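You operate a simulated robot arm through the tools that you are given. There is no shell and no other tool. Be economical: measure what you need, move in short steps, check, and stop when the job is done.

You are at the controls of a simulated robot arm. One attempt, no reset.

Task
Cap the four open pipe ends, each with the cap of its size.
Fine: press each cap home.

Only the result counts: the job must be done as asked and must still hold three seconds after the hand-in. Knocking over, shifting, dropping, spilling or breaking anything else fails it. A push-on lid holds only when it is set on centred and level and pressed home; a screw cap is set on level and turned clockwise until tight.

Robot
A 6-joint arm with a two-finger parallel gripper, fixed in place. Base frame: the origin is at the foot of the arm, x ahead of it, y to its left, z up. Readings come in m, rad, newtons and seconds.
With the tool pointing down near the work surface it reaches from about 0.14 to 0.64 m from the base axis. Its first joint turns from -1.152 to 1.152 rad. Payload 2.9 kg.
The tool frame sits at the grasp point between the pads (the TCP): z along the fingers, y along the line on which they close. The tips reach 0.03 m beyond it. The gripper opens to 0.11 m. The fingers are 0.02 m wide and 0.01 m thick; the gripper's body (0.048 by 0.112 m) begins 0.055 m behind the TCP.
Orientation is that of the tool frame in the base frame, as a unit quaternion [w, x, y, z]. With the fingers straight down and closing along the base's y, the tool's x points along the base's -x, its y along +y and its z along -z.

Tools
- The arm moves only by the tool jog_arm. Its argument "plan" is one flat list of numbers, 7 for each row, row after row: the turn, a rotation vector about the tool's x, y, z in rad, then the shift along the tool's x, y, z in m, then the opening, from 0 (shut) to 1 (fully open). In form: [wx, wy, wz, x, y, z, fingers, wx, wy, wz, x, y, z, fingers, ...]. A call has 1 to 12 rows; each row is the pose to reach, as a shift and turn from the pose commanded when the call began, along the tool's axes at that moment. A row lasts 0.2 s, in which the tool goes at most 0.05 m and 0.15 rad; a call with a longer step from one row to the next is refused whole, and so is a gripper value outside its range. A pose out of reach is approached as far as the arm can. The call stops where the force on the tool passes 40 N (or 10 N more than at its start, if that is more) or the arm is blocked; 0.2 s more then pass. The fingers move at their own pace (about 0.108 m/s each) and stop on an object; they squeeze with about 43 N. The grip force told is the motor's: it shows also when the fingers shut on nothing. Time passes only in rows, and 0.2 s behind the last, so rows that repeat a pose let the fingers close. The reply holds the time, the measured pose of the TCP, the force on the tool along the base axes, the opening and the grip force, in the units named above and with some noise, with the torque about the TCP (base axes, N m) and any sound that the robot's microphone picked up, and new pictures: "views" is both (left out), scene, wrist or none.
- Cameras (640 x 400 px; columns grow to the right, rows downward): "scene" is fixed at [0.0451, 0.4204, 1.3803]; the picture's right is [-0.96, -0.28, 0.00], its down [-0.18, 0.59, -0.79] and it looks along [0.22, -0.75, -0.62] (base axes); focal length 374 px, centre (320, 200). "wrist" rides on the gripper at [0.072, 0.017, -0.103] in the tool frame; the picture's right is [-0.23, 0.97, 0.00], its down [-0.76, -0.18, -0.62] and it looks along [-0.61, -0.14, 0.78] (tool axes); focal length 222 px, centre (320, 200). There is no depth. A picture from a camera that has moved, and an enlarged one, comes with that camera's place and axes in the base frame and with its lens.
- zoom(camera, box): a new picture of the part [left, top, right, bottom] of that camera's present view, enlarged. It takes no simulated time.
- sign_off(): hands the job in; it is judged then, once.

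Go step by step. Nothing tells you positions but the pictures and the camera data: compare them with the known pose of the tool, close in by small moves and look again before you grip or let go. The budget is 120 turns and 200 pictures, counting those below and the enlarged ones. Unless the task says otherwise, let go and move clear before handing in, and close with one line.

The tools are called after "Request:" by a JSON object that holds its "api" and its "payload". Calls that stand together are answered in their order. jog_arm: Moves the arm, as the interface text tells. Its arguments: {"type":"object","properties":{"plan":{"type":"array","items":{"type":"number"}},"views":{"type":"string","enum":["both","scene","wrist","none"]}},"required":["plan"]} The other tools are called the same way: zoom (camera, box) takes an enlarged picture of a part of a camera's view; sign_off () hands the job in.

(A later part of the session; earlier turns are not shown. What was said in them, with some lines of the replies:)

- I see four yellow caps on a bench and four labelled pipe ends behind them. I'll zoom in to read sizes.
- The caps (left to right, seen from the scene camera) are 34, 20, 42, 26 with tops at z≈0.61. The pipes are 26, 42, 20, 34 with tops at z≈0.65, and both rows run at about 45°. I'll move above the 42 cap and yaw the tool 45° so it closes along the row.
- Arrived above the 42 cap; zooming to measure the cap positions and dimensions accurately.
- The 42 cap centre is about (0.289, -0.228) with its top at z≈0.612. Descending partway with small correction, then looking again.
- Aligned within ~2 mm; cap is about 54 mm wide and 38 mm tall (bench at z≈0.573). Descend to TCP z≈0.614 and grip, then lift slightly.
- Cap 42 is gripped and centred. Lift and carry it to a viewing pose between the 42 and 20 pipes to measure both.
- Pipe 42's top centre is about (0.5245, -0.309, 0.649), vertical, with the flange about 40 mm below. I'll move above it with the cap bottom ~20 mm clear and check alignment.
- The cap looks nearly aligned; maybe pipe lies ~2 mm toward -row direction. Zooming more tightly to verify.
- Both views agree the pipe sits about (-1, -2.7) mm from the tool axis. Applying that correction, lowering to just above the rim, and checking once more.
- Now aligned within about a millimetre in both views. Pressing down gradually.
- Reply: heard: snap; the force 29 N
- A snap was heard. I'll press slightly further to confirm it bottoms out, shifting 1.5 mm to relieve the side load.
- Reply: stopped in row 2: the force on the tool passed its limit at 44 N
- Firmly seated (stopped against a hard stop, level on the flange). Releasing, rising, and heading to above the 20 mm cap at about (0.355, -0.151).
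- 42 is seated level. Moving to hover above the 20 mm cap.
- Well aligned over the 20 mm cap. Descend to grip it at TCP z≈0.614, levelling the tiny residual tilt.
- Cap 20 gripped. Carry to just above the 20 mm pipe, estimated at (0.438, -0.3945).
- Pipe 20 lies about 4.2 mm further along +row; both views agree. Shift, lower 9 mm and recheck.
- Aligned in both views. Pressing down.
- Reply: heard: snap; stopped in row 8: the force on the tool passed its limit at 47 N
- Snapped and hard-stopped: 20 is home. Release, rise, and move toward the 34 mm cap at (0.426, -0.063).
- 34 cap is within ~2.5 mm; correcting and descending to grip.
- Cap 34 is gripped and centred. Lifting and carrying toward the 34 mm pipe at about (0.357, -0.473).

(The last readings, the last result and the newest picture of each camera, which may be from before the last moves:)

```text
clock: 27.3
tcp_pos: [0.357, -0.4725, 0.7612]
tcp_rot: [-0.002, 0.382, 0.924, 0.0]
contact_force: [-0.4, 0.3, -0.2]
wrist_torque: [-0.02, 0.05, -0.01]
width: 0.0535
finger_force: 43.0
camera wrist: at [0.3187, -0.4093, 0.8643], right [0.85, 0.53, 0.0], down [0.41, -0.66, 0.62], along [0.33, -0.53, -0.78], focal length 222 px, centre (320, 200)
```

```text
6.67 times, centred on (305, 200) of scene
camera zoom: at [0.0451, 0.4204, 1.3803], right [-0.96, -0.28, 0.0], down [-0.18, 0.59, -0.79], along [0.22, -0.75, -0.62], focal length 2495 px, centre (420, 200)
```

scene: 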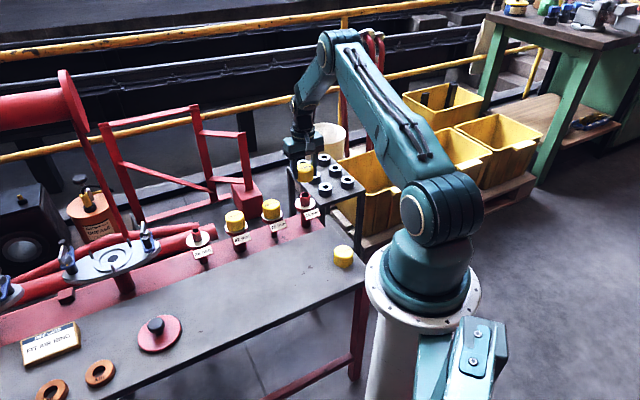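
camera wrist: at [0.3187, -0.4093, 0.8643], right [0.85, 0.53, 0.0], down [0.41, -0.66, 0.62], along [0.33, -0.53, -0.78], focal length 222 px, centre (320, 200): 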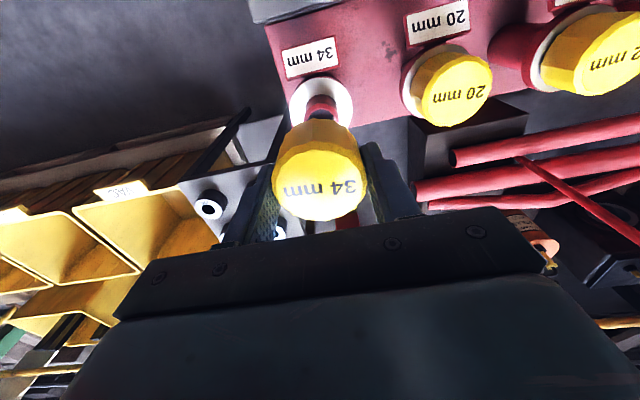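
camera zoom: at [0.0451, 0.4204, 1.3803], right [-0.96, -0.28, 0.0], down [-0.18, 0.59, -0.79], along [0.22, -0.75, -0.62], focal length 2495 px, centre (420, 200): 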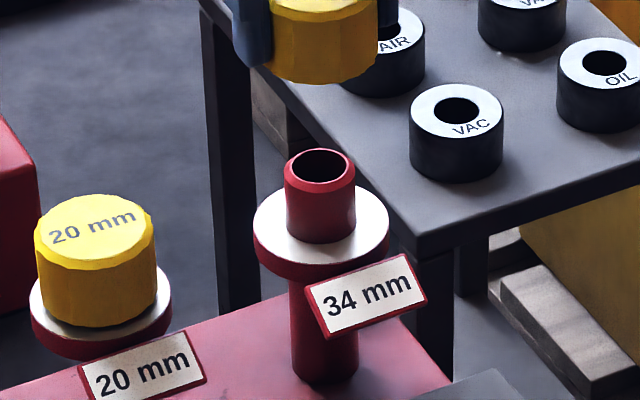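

The 34 pipe is ~2.7 mm further along the row. Correct, lower to just above the rim and recheck.

Request:
{"api": "jog_arm", "payload": {"plan": [0, 0, 0, -0.001, 0.0026, 0.03, 0.3, 0, 0, 0, -0.001, 0.0026, 0.06, 0.3, 0, 0, 0, -0.001, 0.0026, 0.06, 0.3], "views": "none"}}

Request:
{"api": "zoom", "payload": {"camera": "wrist", "box": [265, 75, 375, 225]}}

Request:
{"api": "zoom", "payload": {"camera": "scene", "box": [275, 170, 335, 230]}}

```text
clock: 28.1
tcp_pos: [0.3591, -0.4713, 0.7008]
tcp_rot: [0.0, 0.382, 0.924, 0.0]
contact_force: [-1.2, -0.1, -0.2]
wrist_torque: [0.02, 0.02, -0.04]
width: 0.0534
finger_force: 43.4
```

```text
2.67 times, centred on (320, 150) of wrist
camera zoom: at [0.3209, -0.4074, 0.8039], right [0.85, 0.53, 0.0], down [0.41, -0.66, 0.62], along [0.33, -0.53, -0.78], focal length 592 px, centre (320, 333)
```

zoom: 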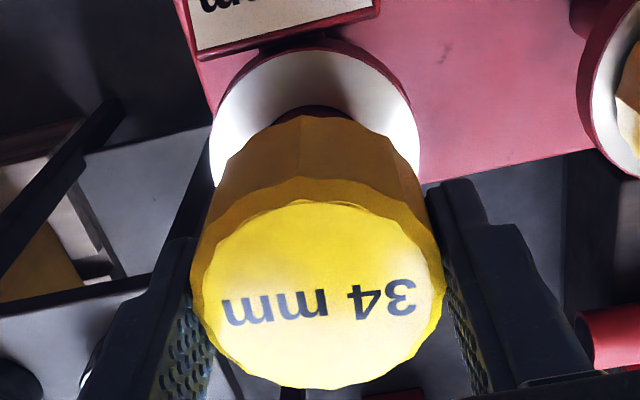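

```text
6.67 times, centred on (305, 200) of scene
camera zoom: at [0.0451, 0.4203, 1.3803], right [-0.96, -0.28, 0.0], down [-0.18, 0.59, -0.79], along [0.22, -0.75, -0.62], focal length 2495 px, centre (420, 200)
```

zoom: 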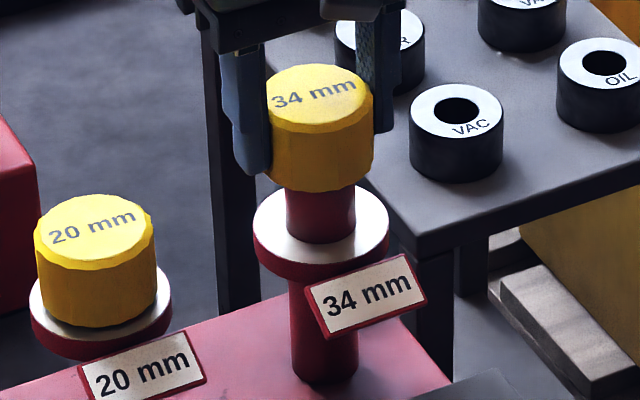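

Row alignment along tool x is ambiguous here; zooming tighter to measure.

Request:
{"api": "zoom", "payload": {"camera": "scene", "box": [288, 178, 323, 213]}}

Request:
{"api": "zoom", "payload": {"camera": "wrist", "box": [290, 78, 350, 128]}}

```text
11.43 times, centred on (306, 196) of scene
camera zoom: at [0.0451, 0.4203, 1.3803], right [-0.96, -0.28, 0.0], down [-0.18, 0.59, -0.79], along [0.22, -0.75, -0.62], focal length 4277 px, centre (486, 251)
```

zoom: 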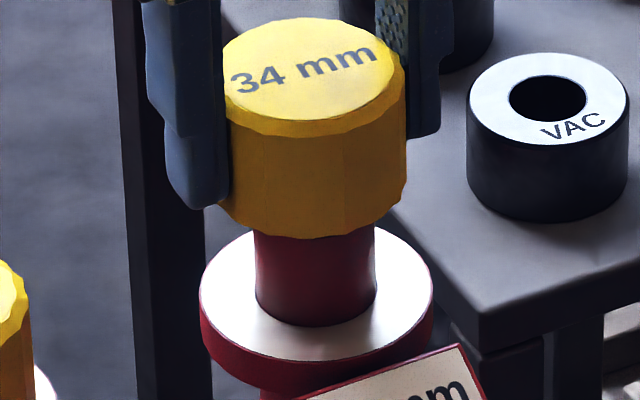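

```text
8.00 times, centred on (320, 103) of wrist
camera zoom: at [0.3209, -0.4074, 0.8039], right [0.85, 0.53, 0.0], down [0.41, -0.66, 0.62], along [0.33, -0.53, -0.78], focal length 1777 px, centre (320, 976)
```

zoom: 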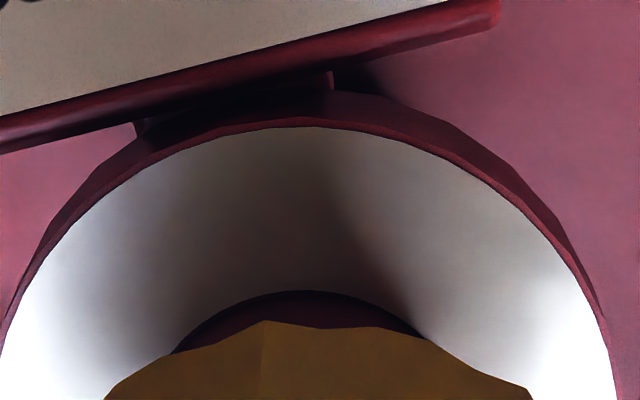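

Relative to the earlier successful seatings, the pipe is ~1.4 mm further from the camera. Apply that and press.

Request:
{"api": "jog_arm", "payload": {"plan": [0, 0, 0, -0.0014, 0, 0, 0.3, 0, 0, 0, -0.0014, 0, 0.006, 0.3, 0, 0, 0, -0.0014, 0, 0.012, 0.3, 0, 0, 0, -0.0014, 0, 0.016, 0.3], "views": "none"}}

```text
clock: 29.1
tcp_pos: [0.3601, -0.4716, 0.684]
tcp_rot: [-0.001, 0.382, 0.924, -0.001]
contact_force: [0.2, 0.1, -0.6]
wrist_torque: [-0.01, 0.01, -0.05]
width: 0.0537
finger_force: 43.6
```

The cap has passed over the rim without touching. Pressing on.

Request:
{"api": "jog_arm", "payload": {"plan": [0, 0, 0, 0, 0, 0.006, 0.3, 0, 0, 0, 0, 0, 0.012, 0.3, 0, 0, 0, 0, 0, 0.017, 0.3, 0, 0, 0, 0, 0, 0.02, 0.3, 0, 0, 0, 0, 0, 0.023, 0.3, 0, 0, 0, 0, 0, 0.026, 0.3], "views": "none"}}

Request:
{"api": "zoom", "payload": {"camera": "scene", "box": [275, 170, 335, 230]}}

```text
clock: 30.3
tcp_pos: [0.3588, -0.4706, 0.6633]
tcp_rot: [-0.003, 0.383, 0.924, 0.002]
contact_force: [-5.6, 5.0, 6.9]
wrist_torque: [0.06, -0.31, 0.03]
width: 0.0536
finger_force: 42.6
heard: snap
stopped in row 6: the force on the tool passed its limit at 46 N (the readings are from after the stop); the commanded pose is now the measured one
```

```text
6.67 times, centred on (305, 200) of scene
camera zoom: at [0.0449, 0.4206, 1.3802], right [-0.96, -0.28, 0.0], down [-0.18, 0.59, -0.79], along [0.22, -0.75, -0.62], focal length 2495 px, centre (420, 200)
```

zoom: 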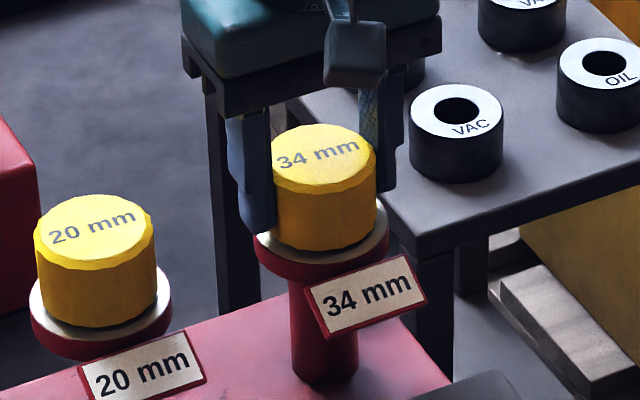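

34 is home. Release, rise, and move above the 26 mm cap at about (0.1887, -0.308).

Request:
{"api": "jog_arm", "payload": {"plan": [0, 0, 0, 0, 0, 0, 0.6, 0, 0, 0, 0, 0, 0, 0.9, 0, 0, 0, 0, 0, 0, 0.9, 0, 0, 0, 0, 0, -0.045, 0.9, 0, -0.003, 0, 0, 0, -0.08, 0.9, 0, -0.005, 0, 0.044, -0.001, -0.08, 1, 0, -0.005, 0, 0.088, -0.002, -0.08, 1, 0, -0.005, 0, 0.132, -0.003, -0.08, 1, 0, -0.005, 0, 0.176, -0.004, -0.08, 1, 0, -0.005, 0, 0.22, -0.005, -0.075, 1, 0, -0.005, 0, 0.236, -0.0055, -0.04, 1, 0, -0.005, 0, 0.236, -0.0055, -0.03, 1]}}

Request:
{"api": "zoom", "payload": {"camera": "wrist", "box": [220, 60, 420, 210]}}

Request:
{"api": "zoom", "payload": {"camera": "scene", "box": [190, 170, 310, 260]}}

```text
clock: 32.9
tcp_pos: [0.1878, -0.3084, 0.695]
tcp_rot: [-0.001, 0.384, 0.924, 0.0]
contact_force: [-0.8, 0.0, -0.5]
wrist_torque: [-0.02, 0.01, 0.01]
width: 0.1102
finger_force: 0.0
camera wrist: at [0.1501, -0.2446, 0.7991], right [0.85, 0.53, 0.0], down [0.41, -0.66, 0.62], along [0.33, -0.53, -0.78], focal length 222 px, centre (320, 200)
```

scene: 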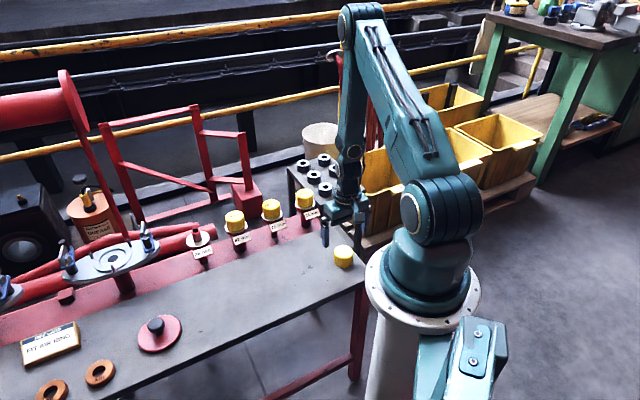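
wrist: 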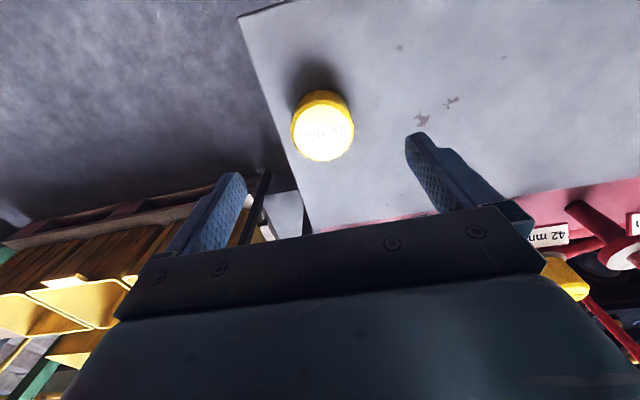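

```text
2.67 times, centred on (320, 135) of wrist
camera zoom: at [0.1501, -0.2446, 0.7991], right [0.85, 0.53, 0.0], down [0.41, -0.66, 0.62], along [0.33, -0.53, -0.78], focal length 592 px, centre (320, 373)
```

zoom: 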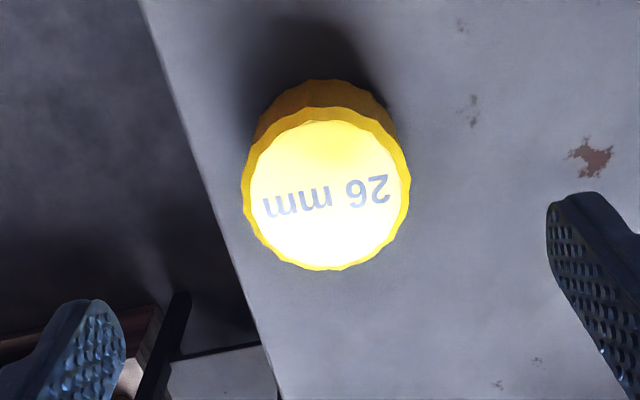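

```text
4.44 times, centred on (250, 215) of scene
camera zoom: at [0.0451, 0.4204, 1.3803], right [-0.96, -0.28, 0.0], down [-0.18, 0.59, -0.79], along [0.22, -0.75, -0.62], focal length 1663 px, centre (631, 133)
```

zoom: 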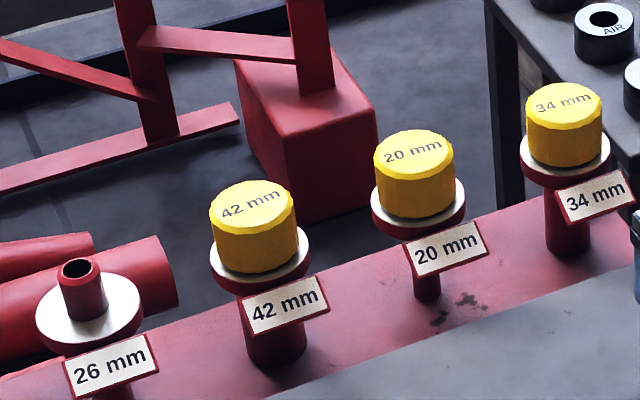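

Three caps sit level. The 26 cap is ~2.7 mm along +row; correct, descend, grip.

Request:
{"api": "jog_arm", "payload": {"plan": [0, 0, 0, -0.0006, 0.0027, 0.04, 1, 0, 0, 0, -0.0006, 0.0027, 0.07, 1, 0, 0, 0, -0.0006, 0.0027, 0.0807, 1, 0, 0, 0, -0.0006, 0.0027, 0.0807, 1, 0, 0, 0, -0.0006, 0.0027, 0.0807, 0.6, 0, 0, 0, -0.0006, 0.0027, 0.0807, 0.3, 0, 0, 0, -0.0006, 0.0027, 0.0807, 0.3, 0, 0, 0, -0.0006, 0.0027, 0.0807, 0.3], "views": "none"}}

Request:
{"api": "zoom", "payload": {"camera": "wrist", "box": [265, 75, 375, 225]}}

```text
clock: 34.7
tcp_pos: [0.1919, -0.307, 0.6135]
tcp_rot: [-0.001, 0.384, 0.923, -0.001]
contact_force: [0.1, -0.5, 0.2]
wrist_torque: [0.01, 0.04, -0.01]
width: 0.0538
finger_force: 42.9
```

```text
2.67 times, centred on (320, 150) of wrist
camera zoom: at [0.1526, -0.2438, 0.7181], right [0.85, 0.53, 0.0], down [0.41, -0.66, 0.62], along [0.33, -0.53, -0.78], focal length 592 px, centre (320, 333)
```

zoom: 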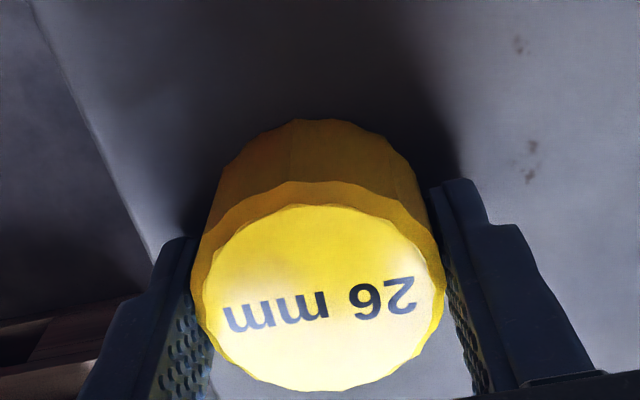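

Gripped. Lifting and carrying to the 26 mm pipe, expected at (0.605, -0.2295), which is near the reach limit.

Request:
{"api": "jog_arm", "payload": {"plan": [0, 0, 0, 0, 0, -0.045, 0.3, 0, 0, 0, 0, 0, -0.09, 0.3, 0, 0, 0, 0, 0, -0.135, 0.3, 0, 0, 0, -0.0264, 0.0385, -0.141, 0.3, 0, 0, 0, -0.0527, 0.0771, -0.141, 0.3, 0, 0, 0, -0.0791, 0.1156, -0.141, 0.3, 0, 0, 0, -0.1054, 0.1541, -0.141, 0.3, 0, 0, 0, -0.1318, 0.1927, -0.141, 0.3, 0, 0, 0, -0.1581, 0.2312, -0.141, 0.3, 0, 0, 0, -0.1845, 0.2697, -0.141, 0.3, 0, 0, 0, -0.2108, 0.3083, -0.141, 0.3, 0, 0, 0, -0.2372, 0.3468, -0.141, 0.3]}}

Request:
{"api": "zoom", "payload": {"camera": "wrist", "box": [265, 75, 375, 225]}}

Request:
{"api": "zoom", "payload": {"camera": "scene", "box": [170, 200, 230, 260]}}

```text
clock: 37.3
tcp_pos: [0.6039, -0.2289, 0.7547]
tcp_rot: [-0.002, 0.383, 0.924, 0.0]
contact_force: [0.1, -0.1, -0.1]
wrist_torque: [0.0, -0.01, 0.04]
width: 0.0534
finger_force: 43.4
camera wrist: at [0.5653, -0.1655, 0.8586], right [0.85, 0.53, 0.0], down [0.41, -0.66, 0.62], along [0.33, -0.53, -0.78], focal length 222 px, centre (320, 200)
```

scene: 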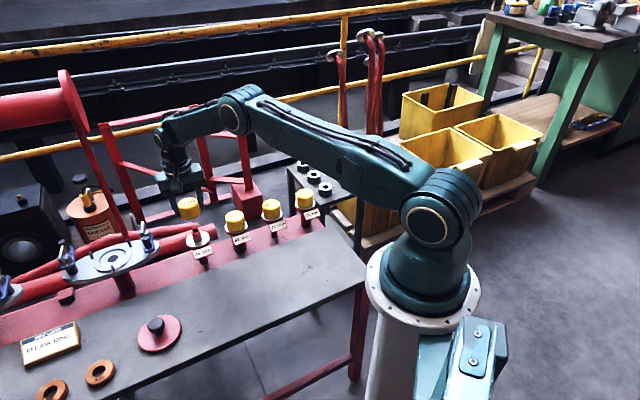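
wrist: 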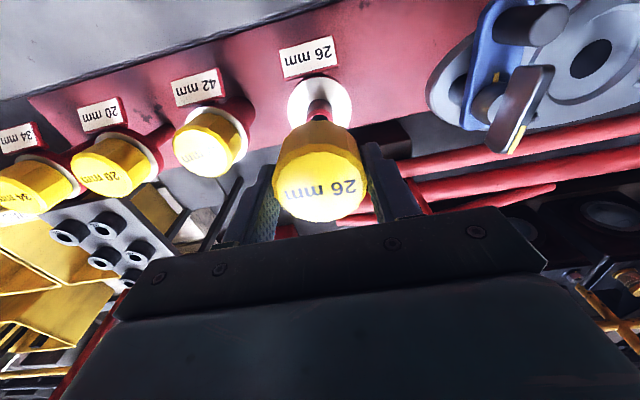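

```text
2.67 times, centred on (320, 150) of wrist
camera zoom: at [0.5653, -0.1655, 0.8586], right [0.85, 0.53, 0.0], down [0.41, -0.66, 0.62], along [0.33, -0.53, -0.78], focal length 592 px, centre (320, 333)
```

zoom: 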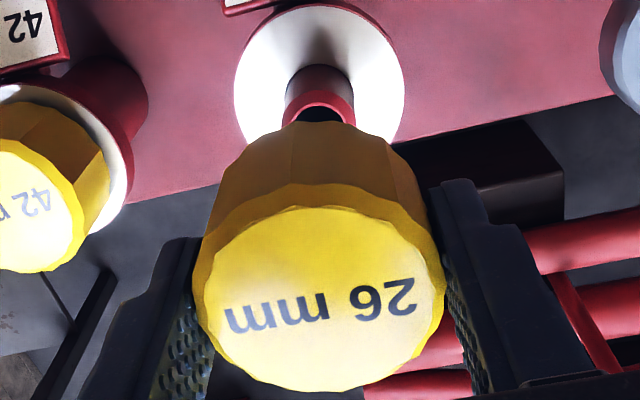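

```text
6.67 times, centred on (200, 230) of scene
camera zoom: at [0.0451, 0.4203, 1.3803], right [-0.96, -0.28, 0.0], down [-0.18, 0.59, -0.79], along [0.22, -0.75, -0.62], focal length 2495 px, centre (1120, 0)
```

zoom: 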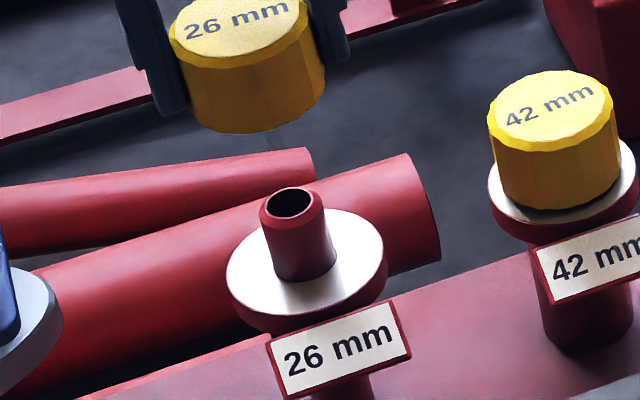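

Reachable, and alignment is close. Small correction and lower to just above the rim.

Request:
{"api": "jog_arm", "payload": {"plan": [0, 0, 0, -0.0005, 0.0008, 0.03, 0.3, 0, 0, 0, -0.0005, 0.0008, 0.0535, 0.3, 0, 0, 0, -0.0005, 0.0008, 0.0535, 0.3], "views": "none"}}

Request:
{"api": "zoom", "payload": {"camera": "wrist", "box": [265, 75, 375, 225]}}

Request:
{"api": "zoom", "payload": {"camera": "scene", "box": [170, 200, 230, 260]}}

```text
clock: 38.1
tcp_pos: [0.6053, -0.2305, 0.7026]
tcp_rot: [-0.001, 0.383, 0.924, -0.001]
contact_force: [0.3, -0.1, -0.5]
wrist_torque: [-0.02, -0.02, -0.04]
width: 0.0539
finger_force: 43.2
```

```text
2.67 times, centred on (320, 150) of wrist
camera zoom: at [0.5665, -0.1667, 0.8053], right [0.85, 0.53, 0.0], down [0.41, -0.66, 0.62], along [0.33, -0.53, -0.78], focal length 592 px, centre (320, 333)
```

zoom: 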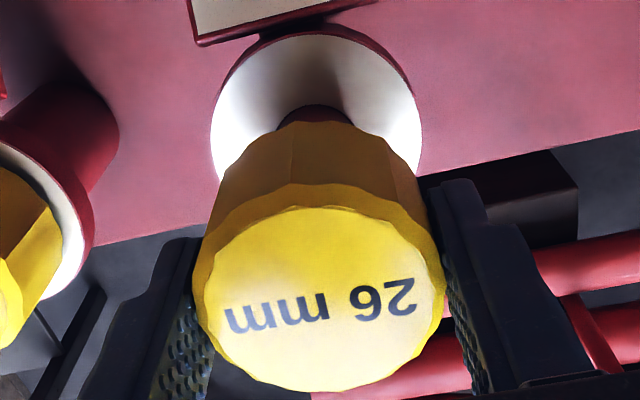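

```text
6.67 times, centred on (200, 230) of scene
camera zoom: at [0.0451, 0.4204, 1.3803], right [-0.96, -0.28, 0.0], down [-0.18, 0.59, -0.79], along [0.22, -0.75, -0.62], focal length 2495 px, centre (1120, 0)
```

zoom: 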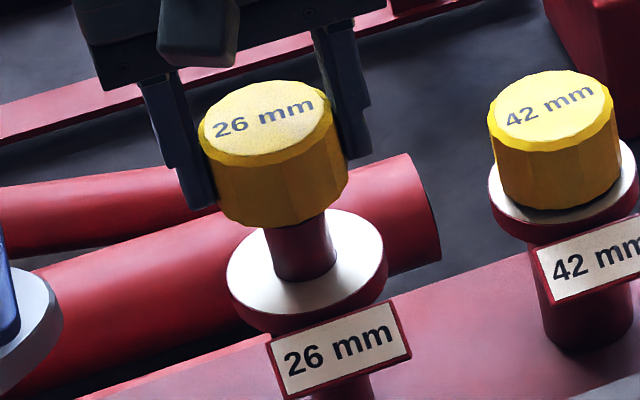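

Wrist comparison and the line through the three seated pipes both say the tool should shift ~2.4 mm in +tool x. Apply and re-check.

Request:
{"api": "jog_arm", "payload": {"plan": [0, 0, 0, 0.0024, -0.0003, 0, 0.3, 0, 0, 0, 0.0024, -0.0003, 0.002, 0.3, 0, 0, 0, 0.0024, -0.0003, 0.002, 0.3], "views": "none"}}

Request:
{"api": "zoom", "payload": {"camera": "wrist", "box": [265, 75, 375, 225]}}

Request:
{"api": "zoom", "payload": {"camera": "scene", "box": [180, 205, 215, 245]}}

```text
clock: 38.9
tcp_pos: [0.603, -0.2276, 0.6996]
tcp_rot: [0.0, 0.384, 0.923, -0.002]
contact_force: [0.0, -0.3, -0.5]
wrist_torque: [-0.01, 0.01, 0.01]
width: 0.0539
finger_force: 43.8
```

```text
2.67 times, centred on (320, 150) of wrist
camera zoom: at [0.5647, -0.1653, 0.8031], right [0.85, 0.53, 0.0], down [0.41, -0.66, 0.62], along [0.33, -0.53, -0.78], focal length 592 px, centre (320, 333)
```

zoom: 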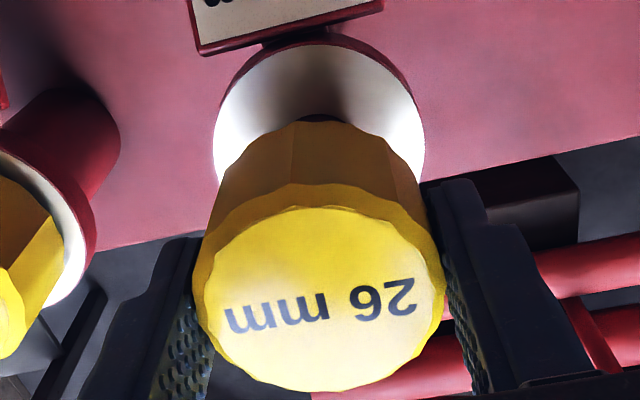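

```text
10.00 times, centred on (198, 225) of scene
camera zoom: at [0.0451, 0.4204, 1.3803], right [-0.96, -0.28, 0.0], down [-0.18, 0.59, -0.79], along [0.22, -0.75, -0.62], focal length 3743 px, centre (1545, -50)
```

zoom: 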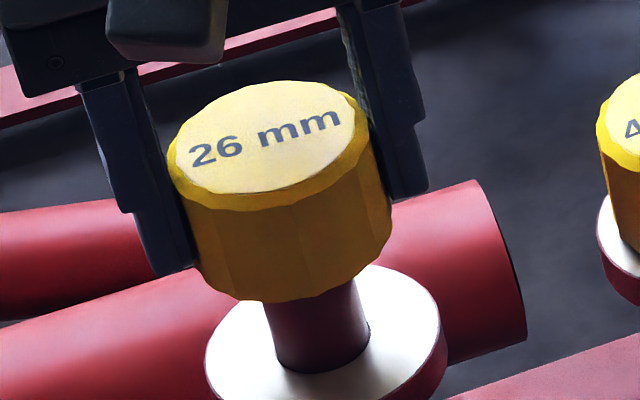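

Alignment is good in both views. Lowering over the rim gently, then pressing.

Request:
{"api": "jog_arm", "payload": {"plan": [0, 0, 0, 0, 0, 0.006, 0.3, 0, 0, 0, 0, 0, 0.012, 0.3, 0, 0, 0, 0, 0, 0.016, 0.3], "views": "none"}}

```text
clock: 39.7
tcp_pos: [0.6025, -0.2277, 0.6827]
tcp_rot: [-0.001, 0.382, 0.924, 0.0]
contact_force: [-0.4, 2.3, -1.1]
wrist_torque: [0.06, 0.03, -0.01]
width: 0.0537
finger_force: 42.8
```

Engaged with almost no force; pressing home.

Request:
{"api": "jog_arm", "payload": {"plan": [0, 0, 0, 0, 0, 0.006, 0.3, 0, 0, 0, 0, 0, 0.012, 0.3, 0, 0, 0, 0, 0, 0.016, 0.3, 0, 0, 0, 0, 0, 0.019, 0.3, 0, 0, 0, 0, 0, 0.022, 0.3, 0, 0, 0, 0, 0, 0.025, 0.3], "views": "none"}}

Request:
{"api": "zoom", "payload": {"camera": "scene", "box": [170, 200, 230, 260]}}

```text
clock: 41.0
tcp_pos: [0.6028, -0.2268, 0.6651]
tcp_rot: [-0.005, 0.382, 0.924, -0.001]
contact_force: [-9.1, 4.1, 8.7]
wrist_torque: [0.21, -0.3, -0.08]
width: 0.0535
finger_force: 43.3
heard: snap
stopped in row 6: the force on the tool passed its limit at 46 N (the readings are from after the stop); the commanded pose is now the measured one
```

```text
6.67 times, centred on (200, 230) of scene
camera zoom: at [0.0447, 0.4205, 1.3803], right [-0.96, -0.28, 0.0], down [-0.18, 0.59, -0.79], along [0.22, -0.75, -0.62], focal length 2495 px, centre (1120, 0)
```

zoom: 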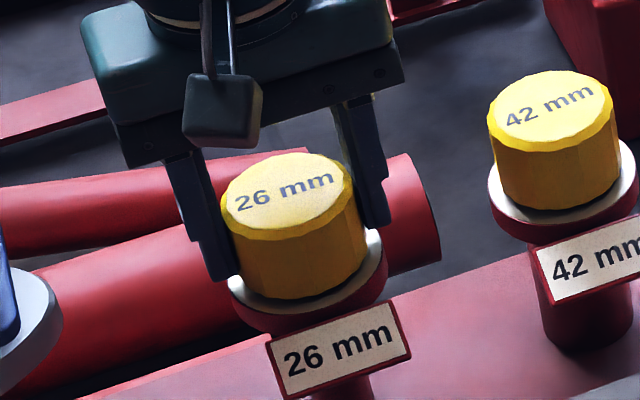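

Snap heard and hard stop reached. Release and rise, then inspect all four.

Request:
{"api": "jog_arm", "payload": {"plan": [0, 0, 0, 0, 0, 0, 0.6, 0, 0, 0, 0, 0, 0, 0.9, 0, 0, 0, 0, 0, 0, 0.9, 0, 0, 0, 0, 0, -0.04, 0.9, 0, -0.007, 0, 0, 0, -0.08, 0.9, 0, -0.007, 0, 0.03, -0.03, -0.1, 0.9, 0, -0.007, 0, 0.06, -0.06, -0.1, 0.9]}}

Request:
{"api": "zoom", "payload": {"camera": "scene", "box": [180, 210, 250, 260]}}

Request:
{"api": "zoom", "payload": {"camera": "wrist", "box": [160, 0, 560, 200]}}

```text
clock: 42.5
tcp_pos: [0.5175, -0.2271, 0.7665]
tcp_rot: [0.0, 0.382, 0.924, -0.002]
contact_force: [0.1, 0.0, -0.5]
wrist_torque: [-0.04, 0.01, 0.01]
width: 0.0988
finger_force: 0.0
camera wrist: at [0.4791, -0.1642, 0.8696], right [0.85, 0.53, 0.0], down [0.41, -0.66, 0.62], along [0.33, -0.53, -0.78], focal length 222 px, centre (320, 200)
```

scene: 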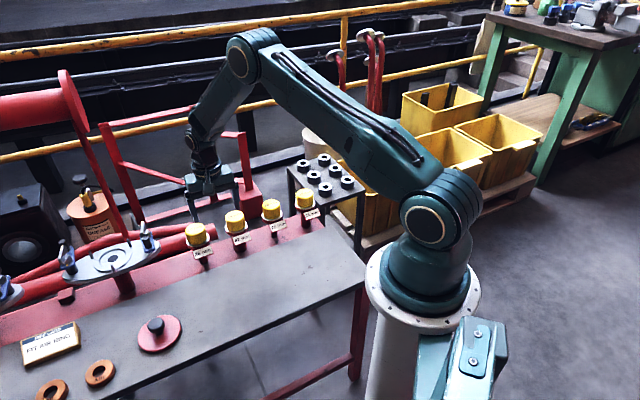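
wrist: 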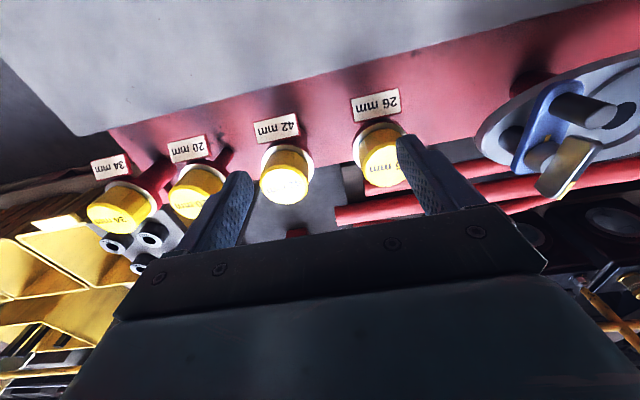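

```text
8.00 times, centred on (215, 235) of scene
camera zoom: at [0.0451, 0.4204, 1.3803], right [-0.96, -0.28, 0.0], down [-0.18, 0.59, -0.79], along [0.22, -0.75, -0.62], focal length 2994 px, centre (1160, -80)
```

zoom: 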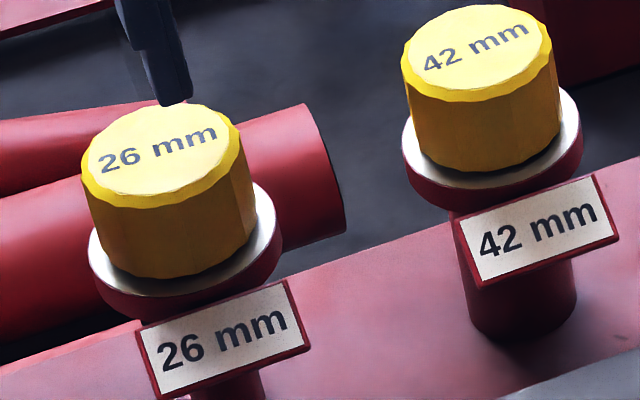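

```text
1.60 times, centred on (360, 100) of wrist
camera zoom: at [0.4791, -0.1642, 0.8696], right [0.85, 0.53, 0.0], down [0.41, -0.66, 0.62], along [0.33, -0.53, -0.78], focal length 355 px, centre (256, 360)
```

zoom: 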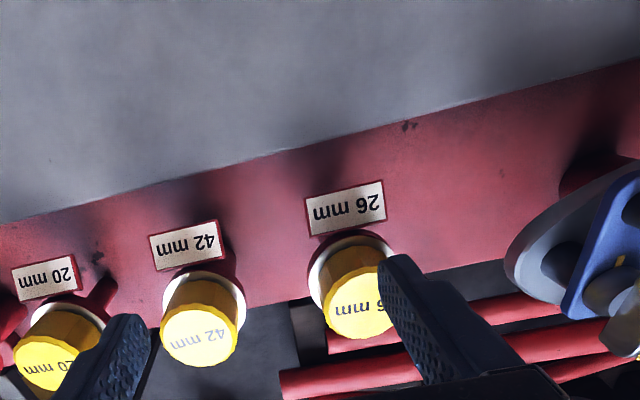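

All four caps sit level on their own pipes, each with a snap heard and a hard stop felt. The gripper is clear, so I'm handing in.

Request:
{"api": "sign_off", "payload": {}}

```text
The job is handed in.
```

All four pipe ends (20, 26, 34 and 42 mm) are capped with the matching cap, each pressed home with a snap, and the job is handed in.
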